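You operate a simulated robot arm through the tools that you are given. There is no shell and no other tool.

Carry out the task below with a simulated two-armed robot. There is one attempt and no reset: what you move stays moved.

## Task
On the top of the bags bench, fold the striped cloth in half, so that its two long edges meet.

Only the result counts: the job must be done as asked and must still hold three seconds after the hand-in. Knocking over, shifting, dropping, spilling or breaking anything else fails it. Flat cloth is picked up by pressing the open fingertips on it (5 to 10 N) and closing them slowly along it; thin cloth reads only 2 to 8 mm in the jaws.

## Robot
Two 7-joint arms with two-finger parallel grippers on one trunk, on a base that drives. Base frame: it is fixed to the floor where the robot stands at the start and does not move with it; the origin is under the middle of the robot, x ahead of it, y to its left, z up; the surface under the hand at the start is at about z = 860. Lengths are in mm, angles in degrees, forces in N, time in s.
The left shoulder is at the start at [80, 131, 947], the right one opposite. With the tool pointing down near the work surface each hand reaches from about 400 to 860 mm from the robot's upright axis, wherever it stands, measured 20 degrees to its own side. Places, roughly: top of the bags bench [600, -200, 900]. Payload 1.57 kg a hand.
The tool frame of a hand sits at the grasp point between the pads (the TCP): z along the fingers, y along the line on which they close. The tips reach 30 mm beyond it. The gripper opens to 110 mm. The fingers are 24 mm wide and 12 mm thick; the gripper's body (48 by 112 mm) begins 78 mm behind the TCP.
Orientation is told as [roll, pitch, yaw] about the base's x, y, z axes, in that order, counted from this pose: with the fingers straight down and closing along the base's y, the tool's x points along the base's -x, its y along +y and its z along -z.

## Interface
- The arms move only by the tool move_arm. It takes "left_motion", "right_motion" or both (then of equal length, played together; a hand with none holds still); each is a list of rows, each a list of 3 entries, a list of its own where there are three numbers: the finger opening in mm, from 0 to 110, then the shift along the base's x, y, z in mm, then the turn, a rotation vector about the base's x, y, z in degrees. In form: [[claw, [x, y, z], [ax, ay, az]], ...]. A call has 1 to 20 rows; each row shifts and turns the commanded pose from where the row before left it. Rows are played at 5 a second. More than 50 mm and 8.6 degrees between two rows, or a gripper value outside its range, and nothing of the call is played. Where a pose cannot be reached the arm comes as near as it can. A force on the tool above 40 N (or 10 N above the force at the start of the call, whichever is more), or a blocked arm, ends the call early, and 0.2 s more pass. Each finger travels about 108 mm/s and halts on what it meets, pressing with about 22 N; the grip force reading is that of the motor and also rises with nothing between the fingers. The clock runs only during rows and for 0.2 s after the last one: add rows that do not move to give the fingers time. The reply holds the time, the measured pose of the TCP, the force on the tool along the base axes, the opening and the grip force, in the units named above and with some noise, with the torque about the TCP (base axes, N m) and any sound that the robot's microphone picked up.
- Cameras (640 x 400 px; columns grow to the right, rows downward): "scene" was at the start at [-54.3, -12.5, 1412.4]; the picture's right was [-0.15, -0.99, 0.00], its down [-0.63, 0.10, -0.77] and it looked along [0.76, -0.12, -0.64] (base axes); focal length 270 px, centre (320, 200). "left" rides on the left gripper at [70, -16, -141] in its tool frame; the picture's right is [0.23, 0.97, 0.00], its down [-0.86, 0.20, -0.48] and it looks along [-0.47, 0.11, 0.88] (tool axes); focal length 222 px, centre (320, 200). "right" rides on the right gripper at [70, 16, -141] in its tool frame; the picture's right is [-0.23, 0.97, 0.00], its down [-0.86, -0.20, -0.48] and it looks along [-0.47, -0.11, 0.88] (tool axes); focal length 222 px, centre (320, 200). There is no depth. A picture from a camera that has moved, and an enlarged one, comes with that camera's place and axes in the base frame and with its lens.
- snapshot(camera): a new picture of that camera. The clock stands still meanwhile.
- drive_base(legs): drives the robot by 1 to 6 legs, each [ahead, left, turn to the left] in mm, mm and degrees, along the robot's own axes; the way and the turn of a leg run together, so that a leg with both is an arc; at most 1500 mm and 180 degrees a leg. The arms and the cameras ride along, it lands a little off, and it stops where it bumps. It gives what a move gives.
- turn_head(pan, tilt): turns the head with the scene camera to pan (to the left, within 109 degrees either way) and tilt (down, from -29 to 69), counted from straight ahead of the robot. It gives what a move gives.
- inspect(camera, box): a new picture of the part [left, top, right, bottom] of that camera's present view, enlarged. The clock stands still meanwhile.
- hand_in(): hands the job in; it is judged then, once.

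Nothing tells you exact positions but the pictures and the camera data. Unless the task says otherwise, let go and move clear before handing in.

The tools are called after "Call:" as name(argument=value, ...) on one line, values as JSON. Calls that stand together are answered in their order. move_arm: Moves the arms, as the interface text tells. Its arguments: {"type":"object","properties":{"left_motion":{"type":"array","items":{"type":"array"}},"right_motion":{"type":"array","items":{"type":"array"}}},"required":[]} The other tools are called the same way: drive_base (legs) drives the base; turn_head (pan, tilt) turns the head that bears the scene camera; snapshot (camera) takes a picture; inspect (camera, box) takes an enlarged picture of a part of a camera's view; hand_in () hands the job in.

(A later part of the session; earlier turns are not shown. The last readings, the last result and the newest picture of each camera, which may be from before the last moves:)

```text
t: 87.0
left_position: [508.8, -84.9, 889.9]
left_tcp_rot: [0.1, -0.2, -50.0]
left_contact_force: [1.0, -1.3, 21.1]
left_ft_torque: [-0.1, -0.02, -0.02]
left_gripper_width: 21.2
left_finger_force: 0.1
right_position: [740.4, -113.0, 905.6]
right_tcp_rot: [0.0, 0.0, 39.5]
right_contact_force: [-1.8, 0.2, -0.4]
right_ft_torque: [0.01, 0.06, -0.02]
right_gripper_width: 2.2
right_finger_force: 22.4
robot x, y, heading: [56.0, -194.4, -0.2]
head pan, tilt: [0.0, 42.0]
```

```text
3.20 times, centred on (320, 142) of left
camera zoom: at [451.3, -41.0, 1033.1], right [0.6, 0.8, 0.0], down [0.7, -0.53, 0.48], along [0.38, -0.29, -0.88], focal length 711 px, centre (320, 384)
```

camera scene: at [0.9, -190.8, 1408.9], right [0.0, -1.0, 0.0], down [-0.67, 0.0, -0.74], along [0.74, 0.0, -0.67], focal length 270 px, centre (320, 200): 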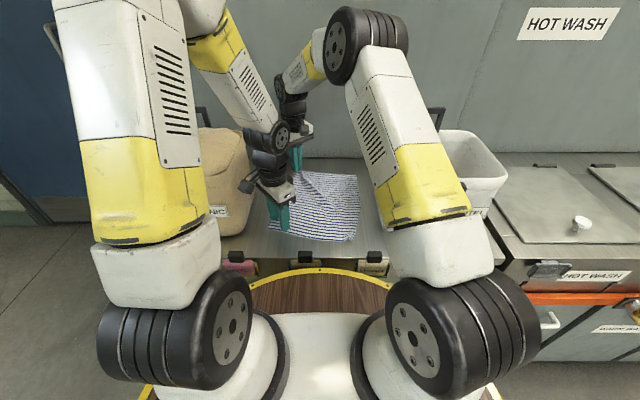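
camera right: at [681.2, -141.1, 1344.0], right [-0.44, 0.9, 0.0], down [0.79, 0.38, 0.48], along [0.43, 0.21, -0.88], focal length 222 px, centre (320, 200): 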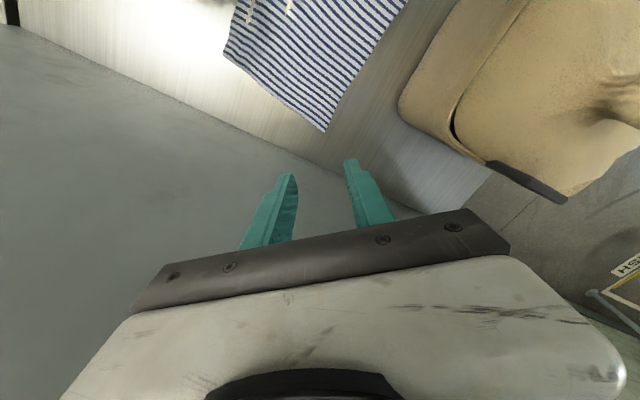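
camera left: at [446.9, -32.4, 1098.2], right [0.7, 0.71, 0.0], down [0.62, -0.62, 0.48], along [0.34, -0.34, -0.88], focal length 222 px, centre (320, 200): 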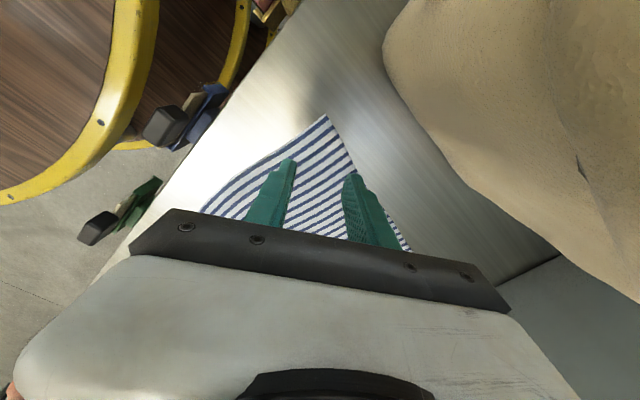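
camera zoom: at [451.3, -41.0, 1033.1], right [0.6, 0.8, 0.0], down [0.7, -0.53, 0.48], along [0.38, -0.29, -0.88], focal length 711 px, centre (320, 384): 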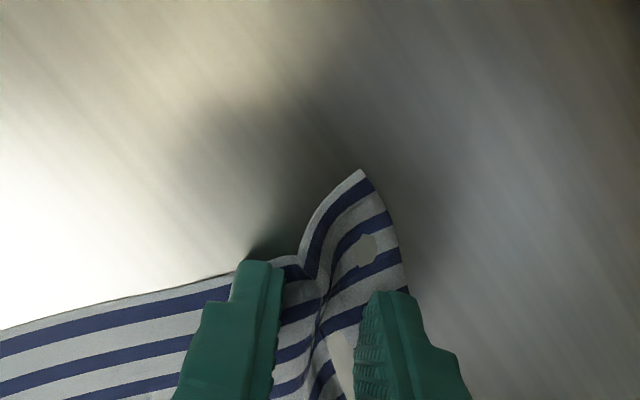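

The ridge has formed here too. I'll finish closing the left jaws.

Call:
move_arm(left_motion=[[19, [0, 0, 0.2], [0, 0, 0]], [16, [0, 0, 0], [0, 0, 0]], [13, [0, 0, 0], [0, 0, 0]], [10, [0, 0, 0], [0, 0, 0]], [7, [0, 0, 0.2], [0, 0, 0]], [4, [0, 0, 0], [0, 0, 0]], [1, [0, 0, 0], [0, 0, 0]], [0, [0, 0, 0], [0, 0, 0]], [0, [0, 0, 0], [0, 0, 0]]])

Call:
inspect(camera="left", box=[220, 80, 420, 205])

```text
t: 89.0
left_position: [510.9, -85.0, 890.9]
left_tcp_rot: [0.0, 0.0, -50.0]
left_contact_force: [6.0, -0.3, 3.9]
left_ft_torque: [-0.05, -0.22, 0.01]
left_gripper_width: 1.9
left_finger_force: 21.6
right_position: [740.0, -112.7, 904.1]
right_tcp_rot: [0.1, 0.1, 39.5]
right_contact_force: [-5.9, 0.5, 0.2]
right_ft_torque: [0.02, 0.21, 0.04]
right_gripper_width: 2.3
right_finger_force: 22.0
robot x, y, heading: [52.7, -190.0, -0.1]
head pan, tilt: [0.0, 42.0]
```

```text
3.20 times, centred on (320, 142) of left
camera zoom: at [451.3, -40.6, 1033.3], right [0.6, 0.8, 0.0], down [0.7, -0.53, 0.48], along [0.38, -0.29, -0.88], focal length 711 px, centre (320, 384)
```

zoom: 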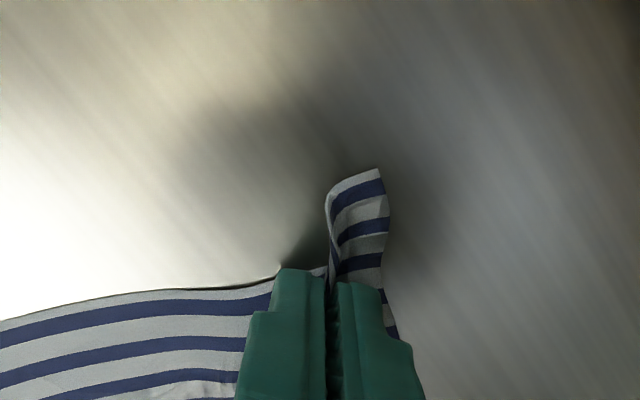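

Both corners are gripped, left 1.9 mm and right 2.3 mm. Before carrying them over I'll check where the right-edge corners B and C are now, since they are the targets.

Call:
inspect(camera="scene", box=[255, 160, 375, 250])

Call:
snapshot(camera="right")

Call:
snapshot(camera="left")

```text
4.44 times, centred on (315, 205) of scene
camera zoom: at [0.8, -190.8, 1408.9], right [0.0, -1.0, 0.0], down [-0.67, 0.0, -0.74], along [0.74, 0.0, -0.67], focal length 1202 px, centre (342, 178)
```

zoom: 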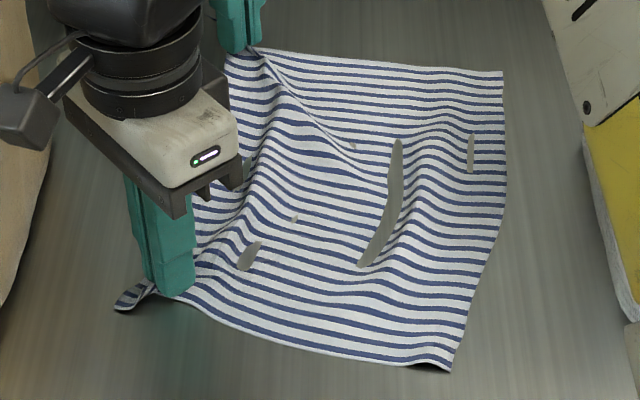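

```text
taken
camera right: at [676.2, -144.7, 1047.1], right [-0.44, 0.9, 0.0], down [0.79, 0.39, 0.48], along [0.43, 0.21, -0.88], focal length 222 px, centre (320, 200)
```

right: 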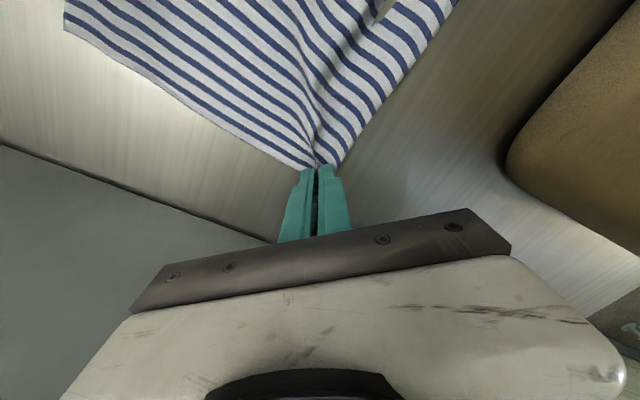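

```text
taken
camera left: at [451.3, -40.6, 1033.3], right [0.6, 0.8, 0.0], down [0.7, -0.53, 0.48], along [0.38, -0.29, -0.88], focal length 222 px, centre (320, 200)
```

left: 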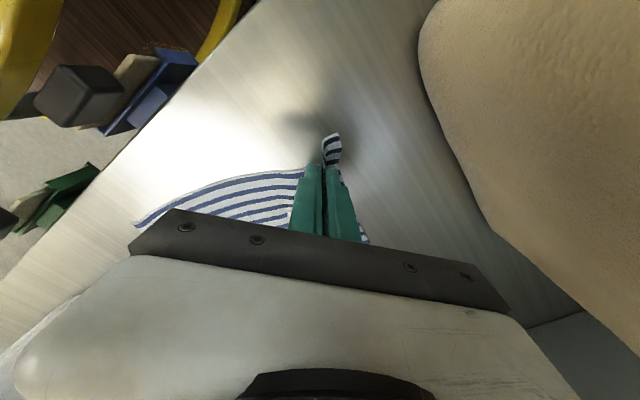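

Targets: the left hand goes to about (476,-234) over corner C and the right hand to about (707,-282) over corner B. I'll carry both corners along an arc while turning the wrists so the corner tips end up pointing outward. First half of the arc now.

Call:
move_arm(left_motion=[[0, [-2.1, -1.4, 14], [0, 0, 5.6]], [0, [-2.1, -4.2, 13.4], [0, 0, 5.6]], [0, [-2.1, -6.9, 12.4], [0, 0, 5.6]], [0, [-2.1, -9.3, 10.9], [0, 0, 5.6]], [0, [-2.1, -11.3, 9], [0, 0, 5.6]], [0, [-2.1, -12.9, 6.8], [0, 0, 5.6]], [0, [-2.1, -14, 4.3], [0, 0, 5.6]], [0, [-2.1, -14.5, 1.7], [0, 0, 5.6]], [0, [0, 0, 0], [0, 0, 0]]], right_motion=[[0, [-2.1, -1.6, 14.1], [0, 0, -5.6]], [0, [-2.1, -4.8, 13.5], [0, 0, -5.6]], [0, [-2.1, -7.8, 12.4], [0, 0, -5.6]], [0, [-2.1, -10.5, 10.8], [0, 0, -5.6]], [0, [-2.1, -12.8, 8.8], [0, 0, -5.6]], [0, [-2.1, -14.6, 6.4], [0, 0, -5.6]], [0, [-2.1, -15.8, 3.7], [0, 0, -5.6]], [0, [-2, -16.4, 0.9], [0, 0, -5.6]], [0, [0, 0, 0], [0, 0, 0]]])

Call:
snapshot(camera="scene")

Call:
inspect(camera="scene", box=[235, 110, 395, 260])

Call:
snapshot(camera="left")

Call:
snapshot(camera="right")

```text
t: 91.0
left_position: [491.9, -158.4, 961.8]
left_tcp_rot: [0.0, 0.0, -5.2]
left_contact_force: [9.2, -1.0, 0.1]
left_ft_torque: [-0.07, -0.28, -0.05]
left_gripper_width: 1.7
left_finger_force: 22.0
right_position: [723.2, -198.6, 975.2]
right_tcp_rot: [0.0, 0.0, -5.4]
right_contact_force: [-9.4, 2.0, -1.5]
right_ft_torque: [0.04, 0.31, 0.04]
right_gripper_width: 2.2
right_finger_force: 21.2
robot x, y, heading: [55.7, -193.8, 0.0]
head pan, tilt: [0.0, 42.0]
```

```text
taken
camera scene: at [0.9, -190.8, 1408.9], right [0.0, -1.0, 0.0], down [-0.67, 0.0, -0.74], along [0.74, 0.0, -0.67], focal length 270 px, centre (320, 200)
```

scene: 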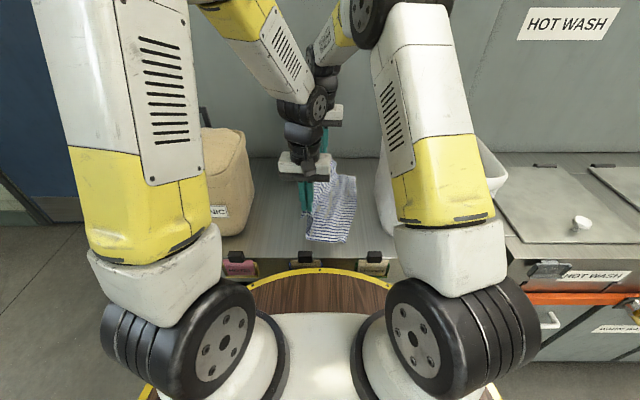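

```text
2.67 times, centred on (315, 185) of scene
camera zoom: at [0.9, -190.8, 1408.9], right [0.0, -1.0, 0.0], down [-0.67, 0.0, -0.74], along [0.74, 0.0, -0.67], focal length 721 px, centre (333, 240)
```

zoom: 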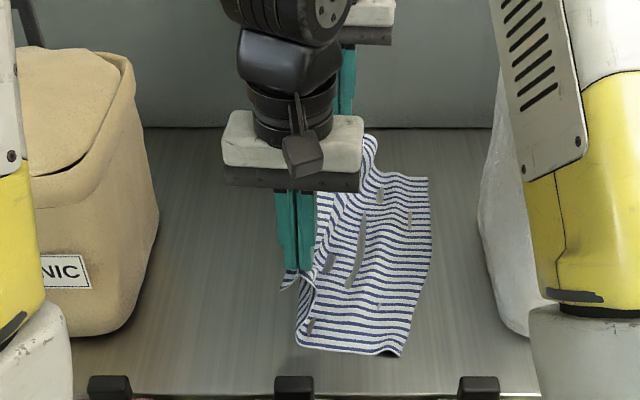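

```text
taken
camera left: at [420.7, -167.8, 1104.0], right [-0.14, 0.99, 0.0], down [0.87, 0.12, 0.48], along [0.47, 0.07, -0.88], focal length 222 px, centre (320, 200)
```

left: 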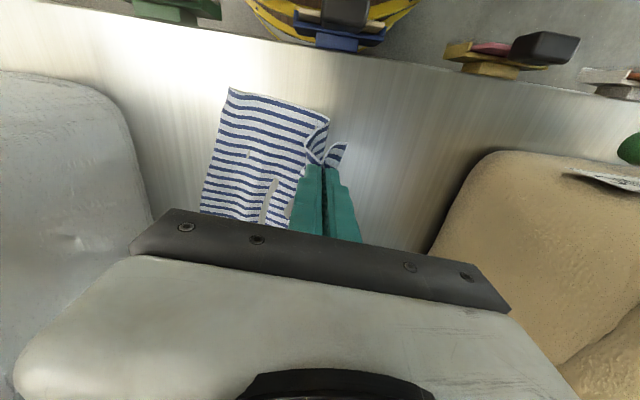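

```text
taken
camera right: at [655.7, -175.3, 1117.9], right [0.32, 0.95, 0.0], down [0.83, -0.28, 0.48], along [0.45, -0.15, -0.88], focal length 222 px, centre (320, 200)
```

right: 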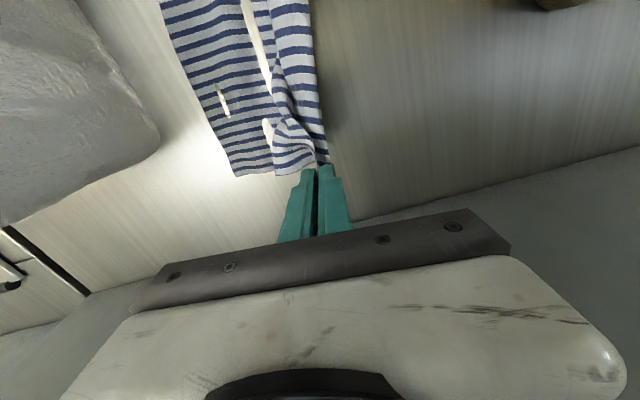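

The cloth now stands upright between the hands with both corners held securely. I'll play the second half of the arc down toward the right edge, slightly relaxing the tension between the hands.

Call:
move_arm(left_motion=[[0, [-1.5, -14.5, -1], [0, 0, 5.6]], [0, [-1.5, -14, -3.7], [0, 0, 5.6]], [0, [-1.5, -12.9, -6.2], [0, 0, 5.6]], [0, [-1.5, -11.3, -8.4], [0, 0, 5.6]], [0, [-1.5, -9.3, -10.3], [0, 0, 5.6]], [0, [-1.5, -6.9, -11.8], [0, 0, 5.6]], [0, [-1.5, -4.2, -12.8], [0, 0, 5.6]], [0, [-1.5, -1.4, -10], [0, 0, 5.6]], [0, [0, 0, 0], [0, 0, 0]]], right_motion=[[0, [-2.1, -16.4, -2], [0, 0, -5.6]], [0, [-2.1, -15.8, -4.8], [0, 0, -5.6]], [0, [-2.1, -14.6, -7.5], [0, 0, -5.6]], [0, [-2.1, -12.8, -9.9], [0, 0, -5.6]], [0, [-2.1, -10.5, -11.9], [0, 0, -5.6]], [0, [-2.1, -7.8, -13.5], [0, 0, -5.6]], [0, [-2.1, -4.8, -14.6], [0, 0, -5.6]], [0, [-2.1, -1.6, -12], [0, 0, -5.6]], [0, [0, 0, 0], [0, 0, 0]]])

Call:
snapshot(camera="scene")

Call:
inspect(camera="scene", box=[235, 110, 395, 260])

Call:
snapshot(camera="left")

Call:
snapshot(camera="right")

```text
t: 93.0
left_position: [478.8, -234.2, 898.5]
left_tcp_rot: [0.0, 0.1, 39.5]
left_contact_force: [3.7, 0.4, 2.3]
left_ft_torque: [-0.02, -0.14, -0.07]
left_gripper_width: 1.9
left_finger_force: 22.5
right_position: [706.4, -282.3, 898.9]
right_tcp_rot: [-0.2, 0.0, -50.2]
right_contact_force: [-2.8, 0.4, 1.1]
right_ft_torque: [0.07, 0.08, 0.02]
right_gripper_width: 2.3
right_finger_force: 22.1
robot x, y, heading: [58.3, -193.8, 0.2]
head pan, tilt: [0.0, 42.0]
```

```text
taken
camera scene: at [0.9, -190.9, 1408.9], right [0.0, -1.0, 0.0], down [-0.67, 0.0, -0.74], along [0.74, 0.0, -0.67], focal length 270 px, centre (320, 200)
```

scene: 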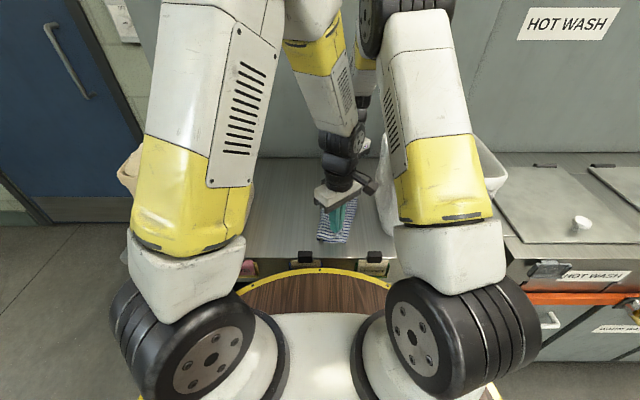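

```text
2.67 times, centred on (315, 185) of scene
camera zoom: at [0.9, -190.9, 1408.9], right [0.0, -1.0, 0.0], down [-0.67, 0.0, -0.74], along [0.74, 0.0, -0.67], focal length 721 px, centre (333, 240)
```

zoom: 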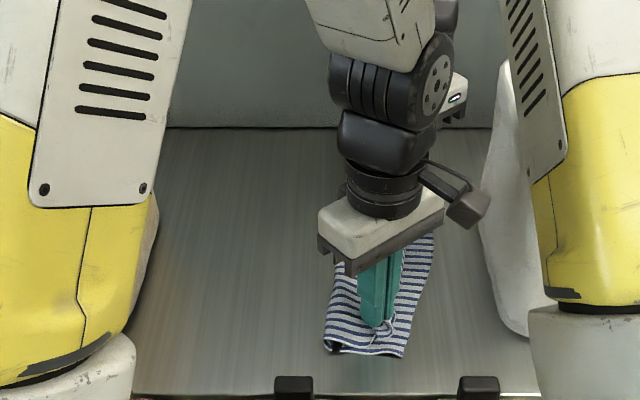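

```text
taken
camera left: at [436.8, -290.0, 1041.7], right [-0.8, 0.61, 0.0], down [0.53, 0.7, 0.48], along [0.29, 0.38, -0.88], focal length 222 px, centre (320, 200)
```

left: 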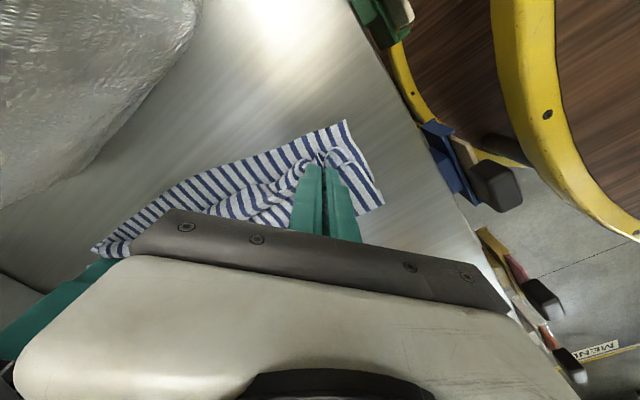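

```text
taken
camera right: at [674.6, -217.8, 1041.9], right [0.89, 0.45, 0.0], down [0.39, -0.78, 0.48], along [0.21, -0.43, -0.88], focal length 222 px, centre (320, 200)
```

right: 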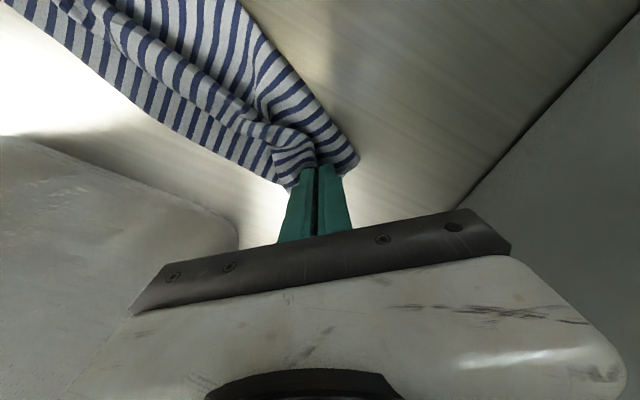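

Call:
inspect(camera="left", box=[200, 90, 420, 225])

Call:
inspect(camera="right", box=[180, 60, 400, 200])

Call:
inspect(camera="scene", box=[290, 180, 390, 250])

```text
2.91 times, centred on (310, 158) of left
camera zoom: at [436.8, -290.0, 1041.7], right [-0.8, 0.61, 0.0], down [0.53, 0.7, 0.48], along [0.29, 0.38, -0.88], focal length 646 px, centre (349, 324)
```

zoom: 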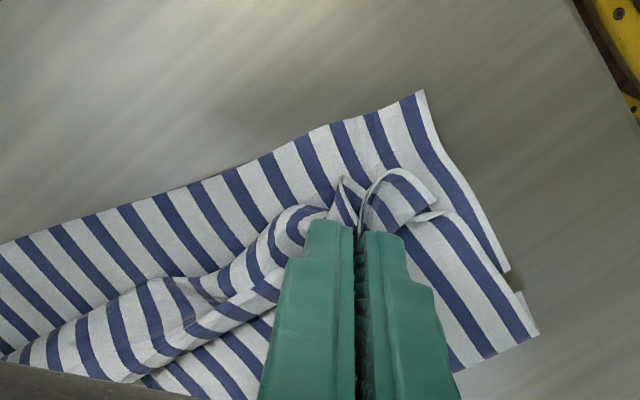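

```text
2.86 times, centred on (290, 130) of right
camera zoom: at [674.6, -217.8, 1041.9], right [0.89, 0.45, 0.0], down [0.39, -0.78, 0.48], along [0.21, -0.43, -0.88], focal length 635 px, centre (406, 400)
```

zoom: 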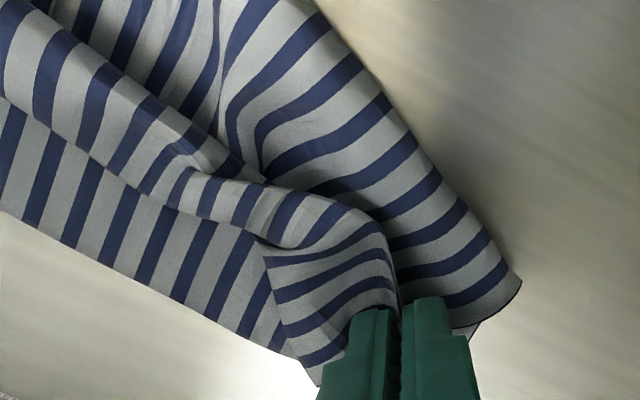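

```text
5.71 times, centred on (340, 215) of scene
camera zoom: at [0.9, -190.9, 1408.9], right [0.0, -1.0, 0.0], down [-0.67, 0.0, -0.74], along [0.74, 0.0, -0.67], focal length 1545 px, centre (206, 114)
```

zoom: 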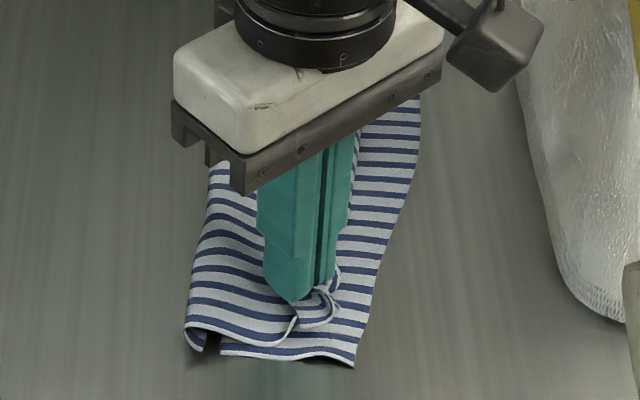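

The corners are nearly over their targets, but slack from the old ripples has gathered into a roll. I'll raise both corners back up and pull gently left at height, above bag level, to straighten the sheet. Then I'll lay it down again with a better-sized arc.

Call:
move_arm(left_motion=[[0, [0.4, 1.8, 17.5], [0, 0, -5.6]], [0, [1.1, 5.2, 16.9], [0, 0, -5.6]], [0, [1.8, 8.5, 15.6], [0, 0, -5.6]], [0, [2.4, 11.5, 13.6], [0, 0, -5.6]], [0, [2.9, 13.9, 11.2], [0, 0, -5.6]], [0, [3.3, 16, 8.3], [0, 0, -5.6]], [0, [3.5, 17.2, 5.1], [0, 0, -5.6]], [0, [3.7, 17.9, 1.7], [0, 0, -5.6]], [0, [2.1, 10.4, 3.7], [0, 0, 0]], [0, [2.1, 10.4, 3.7], [0, 0, 0]], [0, [2.1, 10.4, 3.7], [0, 0, 0]], [0, [2.1, 10.4, 3.7], [0, 0, 0]], [0, [0, 0, 0], [0, 0, 0]]], right_motion=[[0, [0.4, 1.8, 17.5], [0, 0, 5.6]], [0, [1.1, 5.2, 16.9], [0, 0, 5.6]], [0, [1.8, 8.5, 15.6], [0, 0, 5.6]], [0, [2.4, 11.5, 13.6], [0, 0, 5.6]], [0, [2.9, 13.9, 11.2], [0, 0, 5.6]], [0, [3.3, 16, 8.3], [0, 0, 5.6]], [0, [3.5, 17.2, 5.1], [0, 0, 5.6]], [0, [3.7, 17.9, 1.7], [0, 0, 5.6]], [0, [2.1, 10.4, 3.7], [0, 0, 0]], [0, [2.1, 10.4, 3.7], [0, 0, 0]], [0, [2.1, 10.4, 3.7], [0, 0, 0]], [0, [2.1, 10.4, 3.7], [0, 0, 0]], [0, [0, 0, 0], [0, 0, 0]]])

Call:
snapshot(camera="scene")

Call:
inspect(camera="scene", box=[235, 110, 395, 260])

Call:
snapshot(camera="right")

Call:
snapshot(camera="left")

```text
t: 95.8
left_position: [506.4, -101.5, 1002.5]
left_tcp_rot: [0.1, 0.0, -5.3]
left_contact_force: [1.9, 0.3, -1.7]
left_ft_torque: [-0.04, -0.08, 0.02]
left_gripper_width: 1.7
left_finger_force: 22.3
right_position: [734.5, -148.5, 1003.3]
right_tcp_rot: [0.0, 0.0, -5.3]
right_contact_force: [-1.2, 1.4, 0.8]
right_ft_torque: [0.02, 0.06, 0.0]
right_gripper_width: 1.8
right_finger_force: 22.0
robot x, y, heading: [53.3, -193.4, 0.1]
head pan, tilt: [0.0, 42.0]
```

```text
taken
camera scene: at [0.9, -190.9, 1408.9], right [0.0, -1.0, 0.0], down [-0.67, 0.0, -0.74], along [0.74, 0.0, -0.67], focal length 270 px, centre (320, 200)
```

scene: 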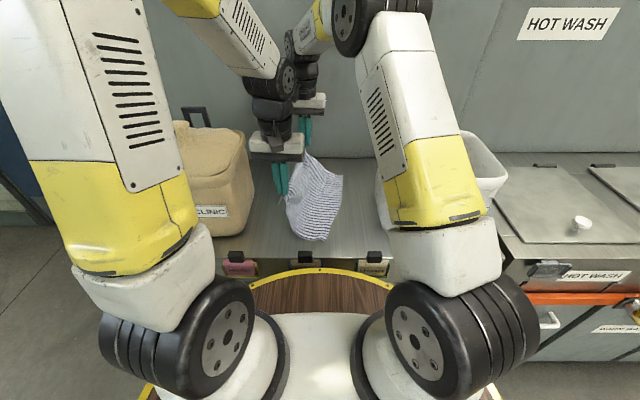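

```text
2.67 times, centred on (315, 185) of scene
camera zoom: at [0.9, -190.9, 1408.9], right [0.0, -1.0, 0.0], down [-0.67, 0.0, -0.74], along [0.74, 0.0, -0.67], focal length 721 px, centre (333, 240)
```

zoom: 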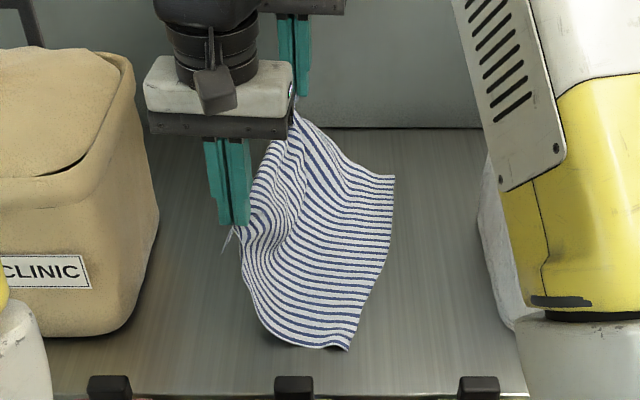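

```text
taken
camera right: at [666.1, -125.4, 1146.1], right [0.32, 0.95, 0.0], down [0.83, -0.28, 0.48], along [0.45, -0.15, -0.88], focal length 222 px, centre (320, 200)
```

right: 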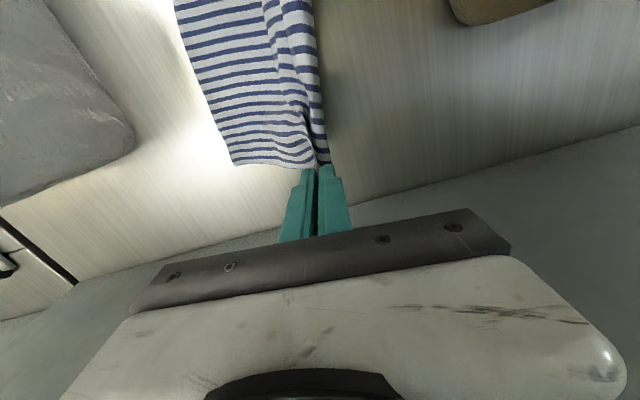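

```text
taken
camera left: at [436.2, -109.5, 1145.4], right [-0.14, 0.99, 0.0], down [0.87, 0.12, 0.48], along [0.47, 0.07, -0.88], focal length 222 px, centre (320, 200)
```

left: 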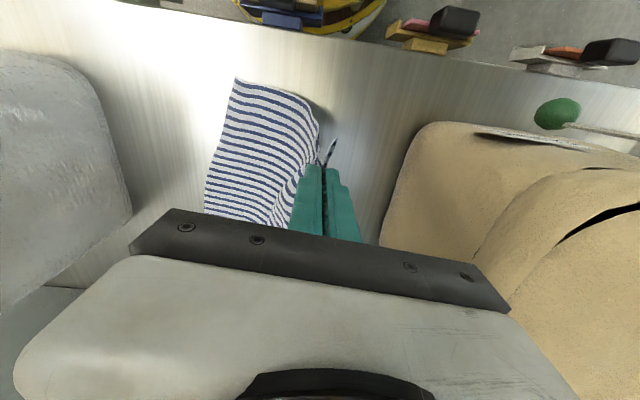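

The sheet is now smooth; its right edge slid left to about C (450,-204), B (731,-268). I'll lower slightly so half the cloth lies flat, and check before folding over.

Call:
move_arm(left_motion=[[0, [0.9, 3.9, -8], [0, 0, 0]], [0, [0.9, 3.9, -8], [0, 0, 0]], [0, [0, 0, 0], [0, 0, 0]]], right_motion=[[0, [0.5, 2, -8], [0, 0, 0]], [0, [0.5, 2, -8], [0, 0, 0]], [0, [0, 0, 0], [0, 0, 0]]])

Call:
inspect(camera="scene", box=[235, 110, 395, 260])

Call:
inspect(camera="right", box=[160, 20, 400, 190])

Call:
inspect(camera="left", box=[180, 60, 420, 210])

```text
t: 96.6
left_position: [509.7, -92.7, 987.0]
left_tcp_rot: [0.0, 0.0, -5.2]
left_contact_force: [1.6, -1.5, -0.3]
left_ft_torque: [-0.02, -0.07, 0.04]
left_gripper_width: 1.8
left_finger_force: 22.3
right_position: [734.1, -146.1, 987.0]
right_tcp_rot: [0.0, 0.1, -5.3]
right_contact_force: [-1.8, -0.2, 0.3]
right_ft_torque: [0.06, 0.06, -0.01]
right_gripper_width: 2.2
right_finger_force: 22.0
robot x, y, heading: [55.9, -191.2, 0.0]
head pan, tilt: [0.0, 42.0]
```

```text
2.67 times, centred on (315, 185) of scene
camera zoom: at [0.9, -190.8, 1408.9], right [0.0, -1.0, 0.0], down [-0.67, 0.0, -0.74], along [0.74, 0.0, -0.67], focal length 721 px, centre (333, 240)
```

zoom: 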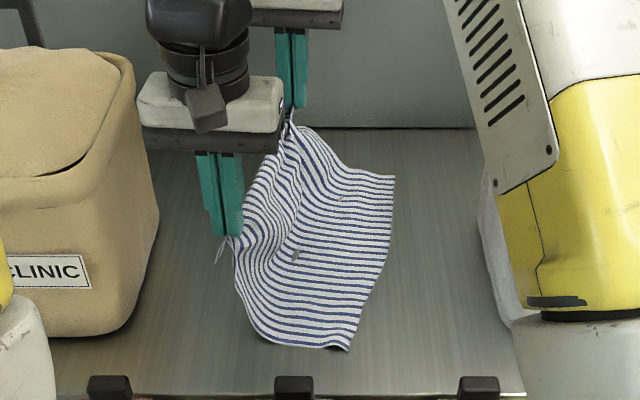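

```text
2.35 times, centred on (280, 105) of right
camera zoom: at [667.5, -121.9, 1129.5], right [0.32, 0.95, 0.0], down [0.83, -0.28, 0.48], along [0.45, -0.15, -0.88], focal length 523 px, centre (414, 424)
```

zoom: 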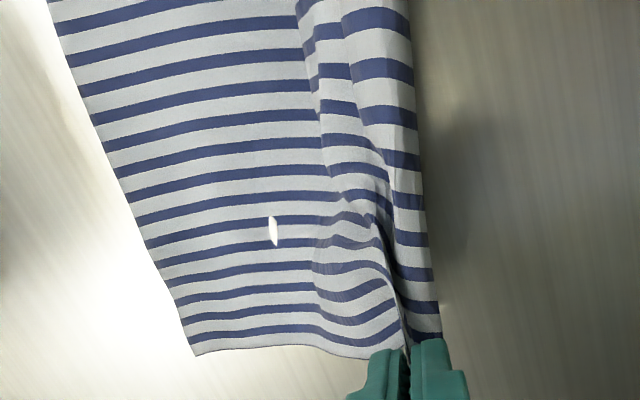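

```text
2.67 times, centred on (300, 135) of left
camera zoom: at [438.7, -101.3, 1129.7], right [-0.14, 0.99, 0.0], down [0.87, 0.12, 0.48], along [0.47, 0.07, -0.88], focal length 592 px, centre (373, 373)
```

zoom: 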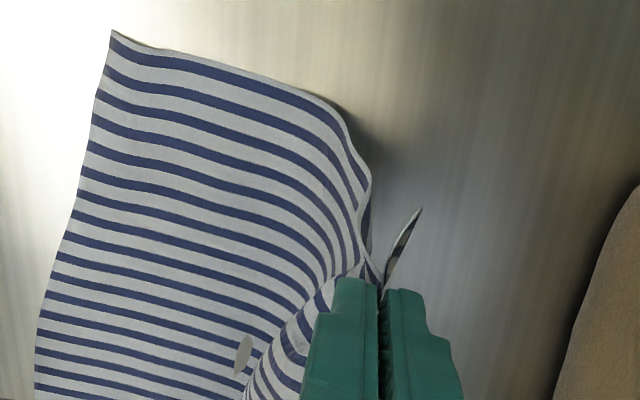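

The lower half now lies flat and smooth. I'll fold the upper half over in an arc of the right radius, landing both corners on C and B.

Call:
move_arm(left_motion=[[0, [-5.4, -18.2, -1.7], [0, 0, 5.6]], [0, [-5.2, -17.5, -5.1], [0, 0, 5.6]], [0, [-4.8, -16.1, -8.3], [0, 0, 5.6]], [0, [-4.2, -14.1, -11.2], [0, 0, 5.6]], [0, [-3.4, -11.6, -13.6], [0, 0, 5.6]], [0, [-2.6, -8.6, -15.6], [0, 0, 5.6]], [0, [-1.6, -5.3, -16.9], [0, 0, 5.6]], [0, [-0.5, -1.8, -15], [0, 0, 5.6]], [0, [0, 0, 0], [0, 0, 0]]], right_motion=[[0, [-4.9, -18.2, -1.7], [0, 0, -5.6]], [0, [-4.7, -17.5, -5.1], [0, 0, -5.6]], [0, [-4.3, -16.1, -8.3], [0, 0, -5.6]], [0, [-3.8, -14.1, -11.2], [0, 0, -5.6]], [0, [-3.1, -11.6, -13.6], [0, 0, -5.6]], [0, [-2.3, -8.6, -15.6], [0, 0, -5.6]], [0, [-1.4, -5.3, -16.9], [0, 0, -5.6]], [0, [-0.5, -1.8, -15], [0, 0, -5.6]], [0, [0, 0, 0], [0, 0, 0]]])

Call:
inspect(camera="scene", box=[235, 110, 395, 260])

Call:
inspect(camera="right", box=[160, 40, 400, 190])

Call:
inspect(camera="left", box=[180, 60, 420, 210])

```text
t: 98.6
left_position: [482.7, -185.8, 898.9]
left_tcp_rot: [0.1, 0.0, 39.6]
left_contact_force: [2.9, -1.2, 1.2]
left_ft_torque: [-0.03, -0.15, -0.04]
left_gripper_width: 2.0
left_finger_force: 21.9
right_position: [710.6, -237.5, 900.0]
right_tcp_rot: [-0.1, 0.0, -50.2]
right_contact_force: [-3.6, 1.7, -0.7]
right_ft_torque: [0.0, 0.09, 0.01]
right_gripper_width: 2.0
right_finger_force: 21.5
robot x, y, heading: [52.3, -191.7, 0.1]
head pan, tilt: [0.0, 42.0]
```

```text
2.67 times, centred on (315, 185) of scene
camera zoom: at [0.8, -190.9, 1408.9], right [0.0, -1.0, 0.0], down [-0.67, 0.0, -0.74], along [0.74, 0.0, -0.67], focal length 721 px, centre (333, 240)
```

zoom: 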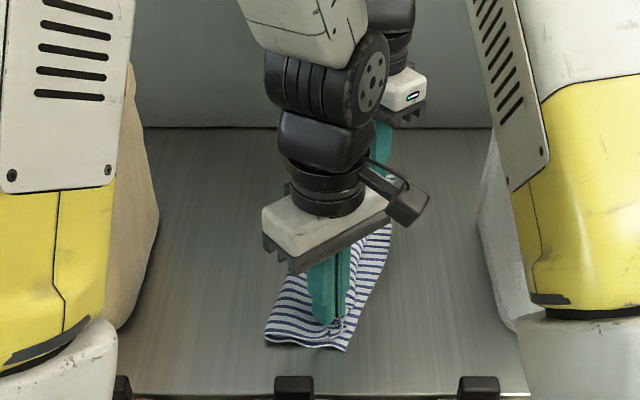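

```text
2.67 times, centred on (280, 115) of right
camera zoom: at [678.7, -174.3, 1041.9], right [0.89, 0.45, 0.0], down [0.39, -0.78, 0.48], along [0.21, -0.43, -0.88], focal length 592 px, centre (427, 427)
```

zoom: 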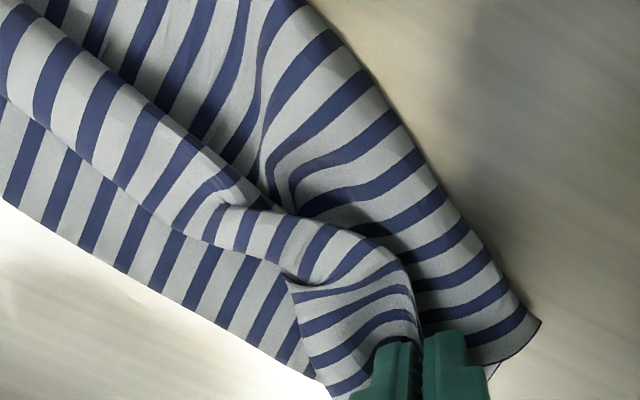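

```text
2.67 times, centred on (300, 135) of left
camera zoom: at [439.2, -242.6, 1041.7], right [-0.8, 0.61, 0.0], down [0.53, 0.7, 0.48], along [0.29, 0.38, -0.88], focal length 592 px, centre (373, 373)
```

zoom: 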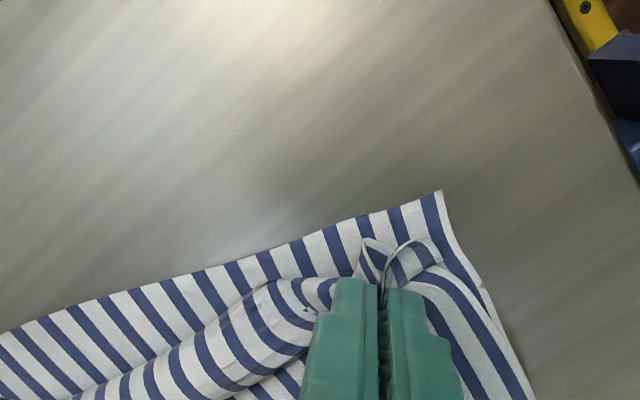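

The fold is laid over; now I'll set the fingertips down lightly and open them slowly so the gathered corners spread flat again.

Call:
move_arm(left_motion=[[0, [0, 0, -2], [0, 0, 0]], [0, [0, 0, -2], [0, 0, 0]], [0, [0, 0, -1], [0, 0, 0]], [0, [0, 0, 0], [0, 0, 0]]], right_motion=[[0, [0, 0, -2], [0, 0, 0]], [0, [0, 0, -2], [0, 0, 0]], [0, [0, 0, -1], [0, 0, 0]], [0, [0, 0, 0], [0, 0, 0]]])

```text
t: 99.6
left_position: [481.8, -185.5, 895.1]
left_tcp_rot: [0.0, 0.0, 39.6]
left_contact_force: [4.3, -1.5, 0.7]
left_ft_torque: [-0.05, -0.13, -0.03]
left_gripper_width: 2.0
left_finger_force: 21.7
right_position: [711.3, -238.6, 895.1]
right_tcp_rot: [-0.1, -0.1, -50.1]
right_contact_force: [-3.3, 0.2, 2.8]
right_ft_torque: [0.04, 0.1, 0.03]
right_gripper_width: 2.6
right_finger_force: 21.5
robot x, y, heading: [58.7, -190.8, -0.1]
head pan, tilt: [0.0, 42.0]
```

Call:
move_arm(left_motion=[[0, [0, 0, -1], [0, 0, 0]], [0, [0, 0, -0.7], [0, 0, 0]], [0, [0, 0, 0], [0, 0, 0]]], right_motion=[[0, [0, 0, -1], [0, 0, 0]], [0, [0, 0, -0.4], [0, 0, 0]], [0, [0, 0, 0], [0, 0, 0]]])

```text
t: 100.4
left_position: [483.7, -187.4, 894.6]
left_tcp_rot: [0.0, 0.0, 39.5]
left_contact_force: [3.0, -1.1, 4.0]
left_ft_torque: [-0.07, -0.07, -0.01]
left_gripper_width: 1.7
left_finger_force: 22.2
right_position: [709.8, -238.4, 894.9]
right_tcp_rot: [0.0, 0.0, -50.0]
right_contact_force: [-2.8, 0.4, 3.0]
right_ft_torque: [-0.01, 0.07, 0.06]
right_gripper_width: 2.4
right_finger_force: 21.9
robot x, y, heading: [52.6, -190.3, 0.2]
head pan, tilt: [0.0, 42.0]
```

Call:
move_arm(left_motion=[[6, [0, 0, 0], [0, 0, 0]], [10, [0, 0, 0], [0, 0, 0]], [14, [0, 0, 0], [0, 0, 0]], [18, [0, 0, 0], [0, 0, 0]], [22, [0, 0, 0], [0, 0, 0]], [26, [0, 0, 0], [0, 0, 0]], [30, [0, 0, 0], [0, 0, 0]], [34, [0, 0, 0], [0, 0, 0]], [38, [0, 0, 0], [0, 0, 0]]], right_motion=[[6, [0, 0, 0], [0, 0, 0]], [10, [0, 0, 0], [0, 0, 0]], [14, [0, 0, 0], [0, 0, 0]], [18, [0, 0, 0], [0, 0, 0]], [22, [0, 0, 0], [0, 0, 0]], [26, [0, 0, 0], [0, 0, 0]], [30, [0, 0, 0], [0, 0, 0]], [34, [0, 0, 0], [0, 0, 0]], [38, [0, 0, 0], [0, 0, 0]]])

Call:
inspect(camera="right", box=[160, 40, 400, 190])

Call:
inspect(camera="left", box=[180, 60, 420, 210])

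```text
t: 102.4
left_position: [483.5, -185.8, 892.8]
left_tcp_rot: [0.0, 0.0, 39.5]
left_contact_force: [-0.5, 0.1, 1.6]
left_ft_torque: [-0.03, 0.03, 0.0]
left_gripper_width: 37.8
left_finger_force: 0.0
right_position: [710.9, -237.9, 893.4]
right_tcp_rot: [0.0, -0.1, -50.0]
right_contact_force: [-0.6, -0.4, 0.6]
right_ft_torque: [0.01, 0.01, 0.0]
right_gripper_width: 37.7
right_finger_force: 0.0
robot x, y, heading: [56.5, -191.6, -0.1]
head pan, tilt: [0.0, 42.0]
```

```text
2.67 times, centred on (280, 115) of right
camera zoom: at [678.2, -173.9, 1036.0], right [0.89, 0.45, 0.0], down [0.4, -0.78, 0.48], along [0.22, -0.43, -0.88], focal length 592 px, centre (427, 427)
```

zoom: 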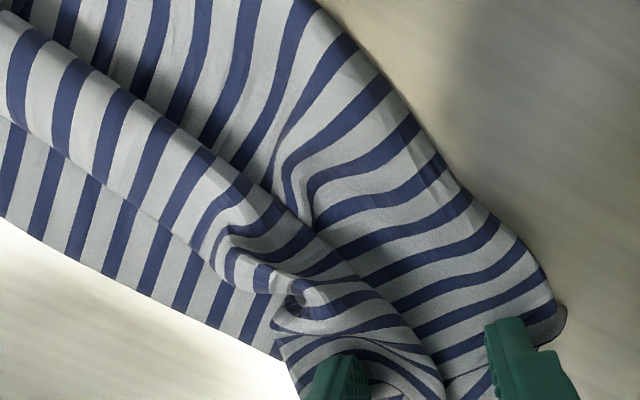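

```text
2.67 times, centred on (300, 135) of left
camera zoom: at [438.7, -242.0, 1035.7], right [-0.8, 0.61, 0.0], down [0.53, 0.7, 0.48], along [0.29, 0.38, -0.88], focal length 592 px, centre (373, 373)
```

zoom: 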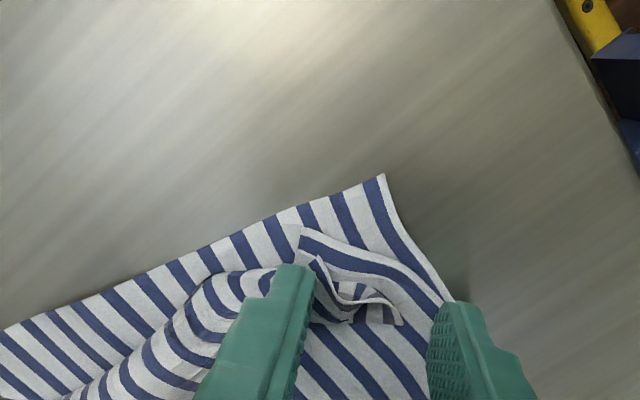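

Both corners are released. I'll lift both hands straight up and away, then look at the result.

Call:
move_arm(left_motion=[[40, [0, 0, 5], [0, 0, 0]], [40, [0, 0, 15], [0, 0, 0]], [40, [0, 0, 30], [0, 0, 0]], [40, [0, 0, 40], [0, 0, 0]], [40, [0, 0, 40], [0, 0, 0]], [40, [0, 0, 40], [0, 0, 0]], [40, [-10, 25, 20], [0, 0, 0]], [40, [-10, 35, 10], [0, 0, 0]], [40, [-10, 40, 0], [0, 0, 0]], [40, [0, 40, 0], [0, 0, 0]]], right_motion=[[40, [0, 0, 5], [0, 0, 0]], [40, [0, 0, 15], [0, 0, 0]], [40, [0, 0, 30], [0, 0, 0]], [40, [0, 0, 40], [0, 0, 0]], [40, [0, 0, 40], [0, 0, 0]], [40, [0, 0, 40], [0, 0, 0]], [40, [-10, -20, 40], [0, 0, 0]], [40, [-20, -30, 40], [0, 0, 0]], [40, [-30, -35, 0], [0, 0, 0]], [40, [-30, -35, 0], [0, 0, 0]]])

Call:
snapshot(camera="scene")

Call:
inspect(camera="scene", box=[255, 150, 375, 250])

```text
refused: row 8 steps farther than a row can; nothing moved
```

```text
taken
camera scene: at [0.9, -190.9, 1408.9], right [0.0, -1.0, 0.0], down [-0.67, 0.0, -0.74], along [0.74, 0.0, -0.67], focal length 270 px, centre (320, 200)
```

scene: 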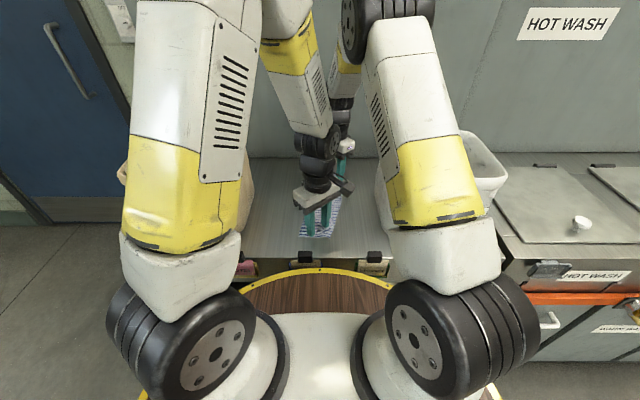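

```text
4.00 times, centred on (315, 200) of scene
camera zoom: at [0.9, -190.9, 1408.9], right [0.0, -1.0, 0.0], down [-0.67, 0.0, -0.74], along [0.74, 0.0, -0.67], focal length 1082 px, centre (340, 200)
```

zoom: 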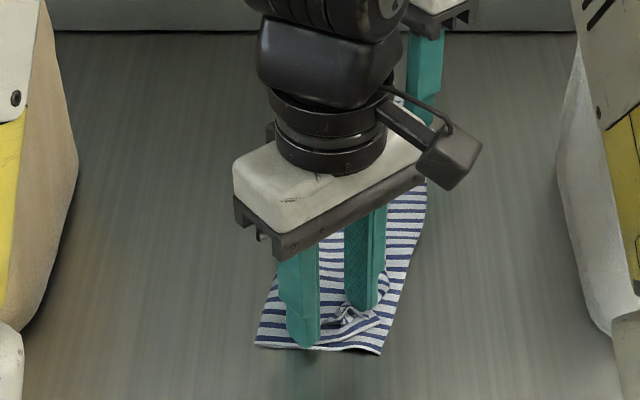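

Call:
move_arm(left_motion=[[40, [0, 0, 5], [0, 0, 0]], [40, [0, 0, 15], [0, 0, 0]], [40, [0, 0, 30], [0, 0, 0]], [40, [0, 0, 40], [0, 0, 0]], [40, [0, 0, 40], [0, 0, 0]], [40, [0, 0, 40], [0, 0, 0]], [40, [-10, 25, 20], [0, 0, 0]], [40, [-10, 35, 10], [0, 0, 0]], [40, [-10, 40, 0], [0, 0, 0]], [40, [0, 40, 0], [0, 0, 0]]], right_motion=[[40, [0, 0, 5], [0, 0, 0]], [40, [0, 0, 15], [0, 0, 0]], [40, [0, 0, 30], [0, 0, 0]], [40, [0, 0, 40], [0, 0, 0]], [40, [0, 0, 40], [0, 0, 0]], [40, [0, 0, 40], [0, 0, 0]], [40, [-5, -10, 40], [0, 0, 0]], [40, [-10, -20, 40], [0, 0, 0]], [40, [-30, -35, 0], [0, 0, 0]], [40, [-30, -35, 0], [0, 0, 0]]])

Call:
snapshot(camera="scene")

Call:
inspect(camera="scene", box=[255, 150, 375, 250])

Call:
snapshot(camera="right")

Call:
snapshot(camera="left")

```text
t: 104.6
left_position: [452.7, -45.8, 1093.5]
left_tcp_rot: [0.1, 0.0, 39.5]
left_contact_force: [1.4, 0.0, 0.4]
left_ft_torque: [-0.03, 0.0, 0.0]
left_gripper_width: 39.9
left_finger_force: 0.1
right_position: [634.7, -340.0, 1143.9]
right_tcp_rot: [0.0, 0.0, -50.1]
right_contact_force: [1.5, -0.3, -0.1]
right_ft_torque: [-0.01, 0.07, -0.01]
right_gripper_width: 40.0
right_finger_force: 0.0
robot x, y, heading: [55.3, -189.1, 0.1]
head pan, tilt: [0.0, 42.0]
```

```text
taken
camera scene: at [1.3, -190.8, 1408.9], right [0.0, -1.0, 0.0], down [-0.67, 0.0, -0.74], along [0.74, 0.0, -0.67], focal length 270 px, centre (320, 200)
```

scene: 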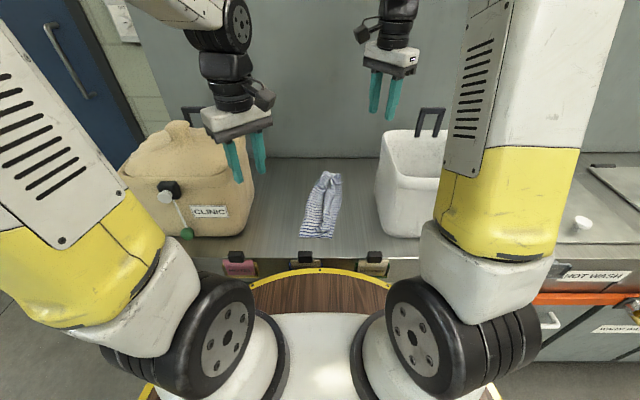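

```text
4.00 times, centred on (315, 200) of scene
camera zoom: at [1.3, -190.8, 1408.9], right [0.0, -1.0, 0.0], down [-0.67, 0.0, -0.74], along [0.74, 0.0, -0.67], focal length 1082 px, centre (340, 200)
```

zoom: 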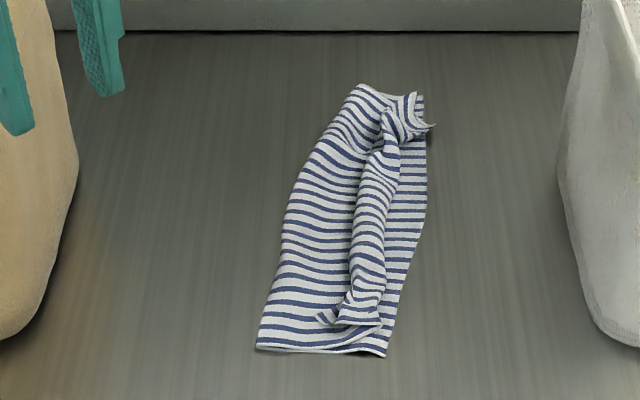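

```text
taken
camera right: at [603.1, -275.9, 1285.9], right [0.89, 0.45, 0.0], down [0.4, -0.78, 0.48], along [0.22, -0.43, -0.88], focal length 222 px, centre (320, 200)
```

right: 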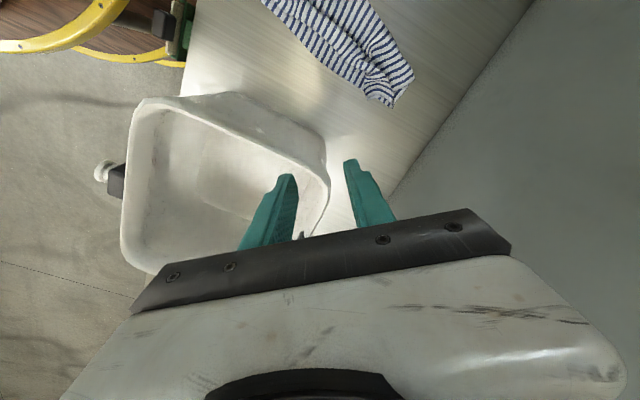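

```text
taken
camera left: at [409.2, -101.8, 1235.9], right [-0.8, 0.61, 0.0], down [0.53, 0.7, 0.48], along [0.29, 0.38, -0.88], focal length 222 px, centre (320, 200)
```

left: 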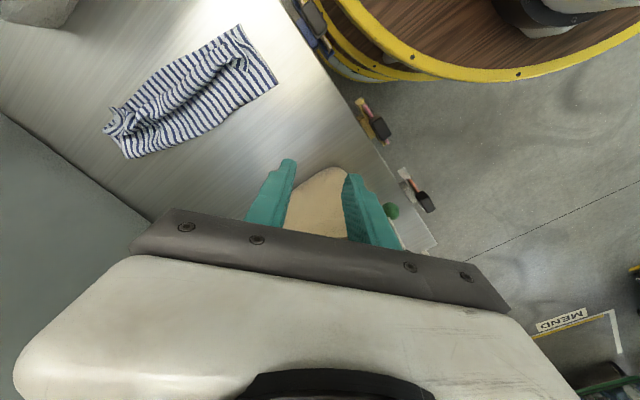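

The cloth is folded smoothly, but the top edge's outer strip of about 25 mm has curled back on itself along the right side. I'll bring the hand cameras closer to both ends to see how the corners lie before unrolling it.

Call:
move_arm(left_motion=[[40, [0, -25, 0], [0, 0, -8]], [40, [0, -28, 0], [0, 0, -8]], [40, [0, -28, -10], [0, 0, -8]], [40, [0, -28, -15], [0, 0, -8]], [40, [0, -28, -20], [0, 0, -7.5]], [40, [0, 0, 0], [0, 0, 0]]], right_motion=[[40, [8, 15, 0], [0, 0, 8.4]], [40, [10, 20, 0], [0, 0, 8.4]], [40, [10, 20, -10], [0, 0, 8.4]], [40, [10, 20, -20], [0, 0, 8.4]], [40, [10, 20, -30], [0, 0, 8.4]], [40, [2, 10, -20], [0, 0, 8]]])

Call:
inspect(camera="left", box=[220, 20, 460, 180])

Call:
inspect(camera="right", box=[180, 20, 420, 180])

Call:
inspect(camera="scene", box=[290, 165, 370, 245])

```text
t: 106.0
left_position: [451.9, -182.0, 1048.2]
left_tcp_rot: [0.0, 0.0, 0.0]
left_contact_force: [0.1, 0.9, 1.5]
left_ft_torque: [0.03, -0.04, 0.03]
left_gripper_width: 39.9
left_finger_force: 0.1
right_position: [685.8, -233.8, 1063.7]
right_tcp_rot: [0.0, -0.1, -0.2]
right_contact_force: [-0.4, 0.0, 0.1]
right_ft_torque: [0.03, 0.0, -0.03]
right_gripper_width: 40.2
right_finger_force: 0.1
robot x, y, heading: [55.9, -192.3, 0.1]
head pan, tilt: [0.0, 42.0]
```

```text
2.50 times, centred on (340, 100) of left
camera zoom: at [382.4, -197.3, 1189.5], right [-0.23, 0.97, 0.0], down [0.86, 0.2, 0.48], along [0.47, 0.11, -0.88], focal length 555 px, centre (270, 450)
```

zoom: 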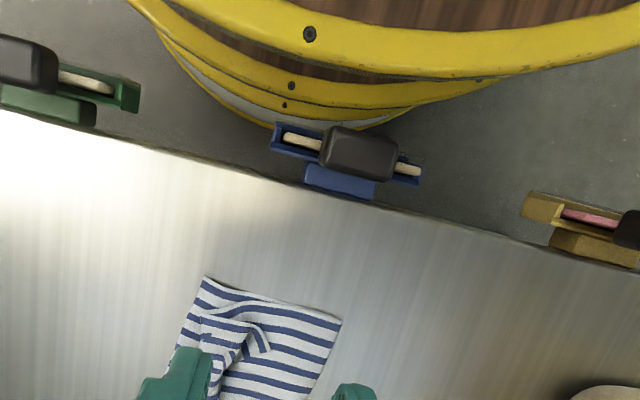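

```text
2.50 times, centred on (300, 100) of right
camera zoom: at [616.0, -217.2, 1206.4], right [0.23, 0.97, 0.0], down [0.86, -0.2, 0.48], along [0.47, -0.11, -0.88], focal length 555 px, centre (370, 450)
```

zoom: 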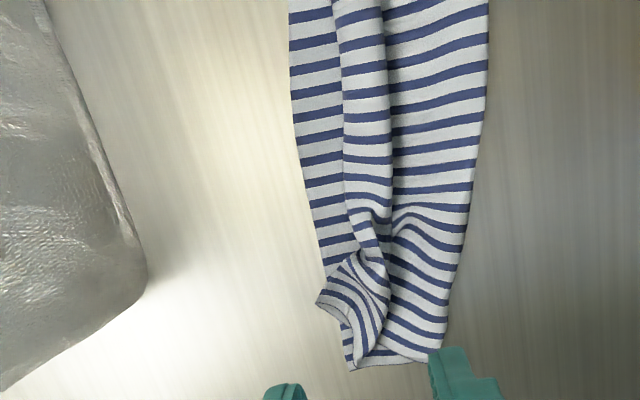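

```text
5.00 times, centred on (330, 205) of scene
camera zoom: at [0.7, -191.0, 1408.9], right [0.0, -1.0, 0.0], down [-0.67, 0.0, -0.74], along [0.74, 0.0, -0.67], focal length 1352 px, centre (270, 175)
```

zoom: 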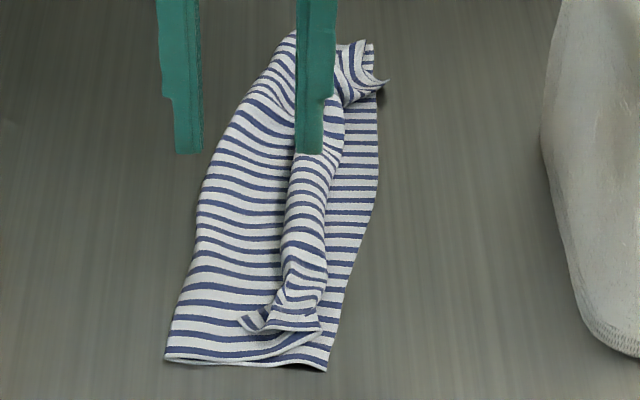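

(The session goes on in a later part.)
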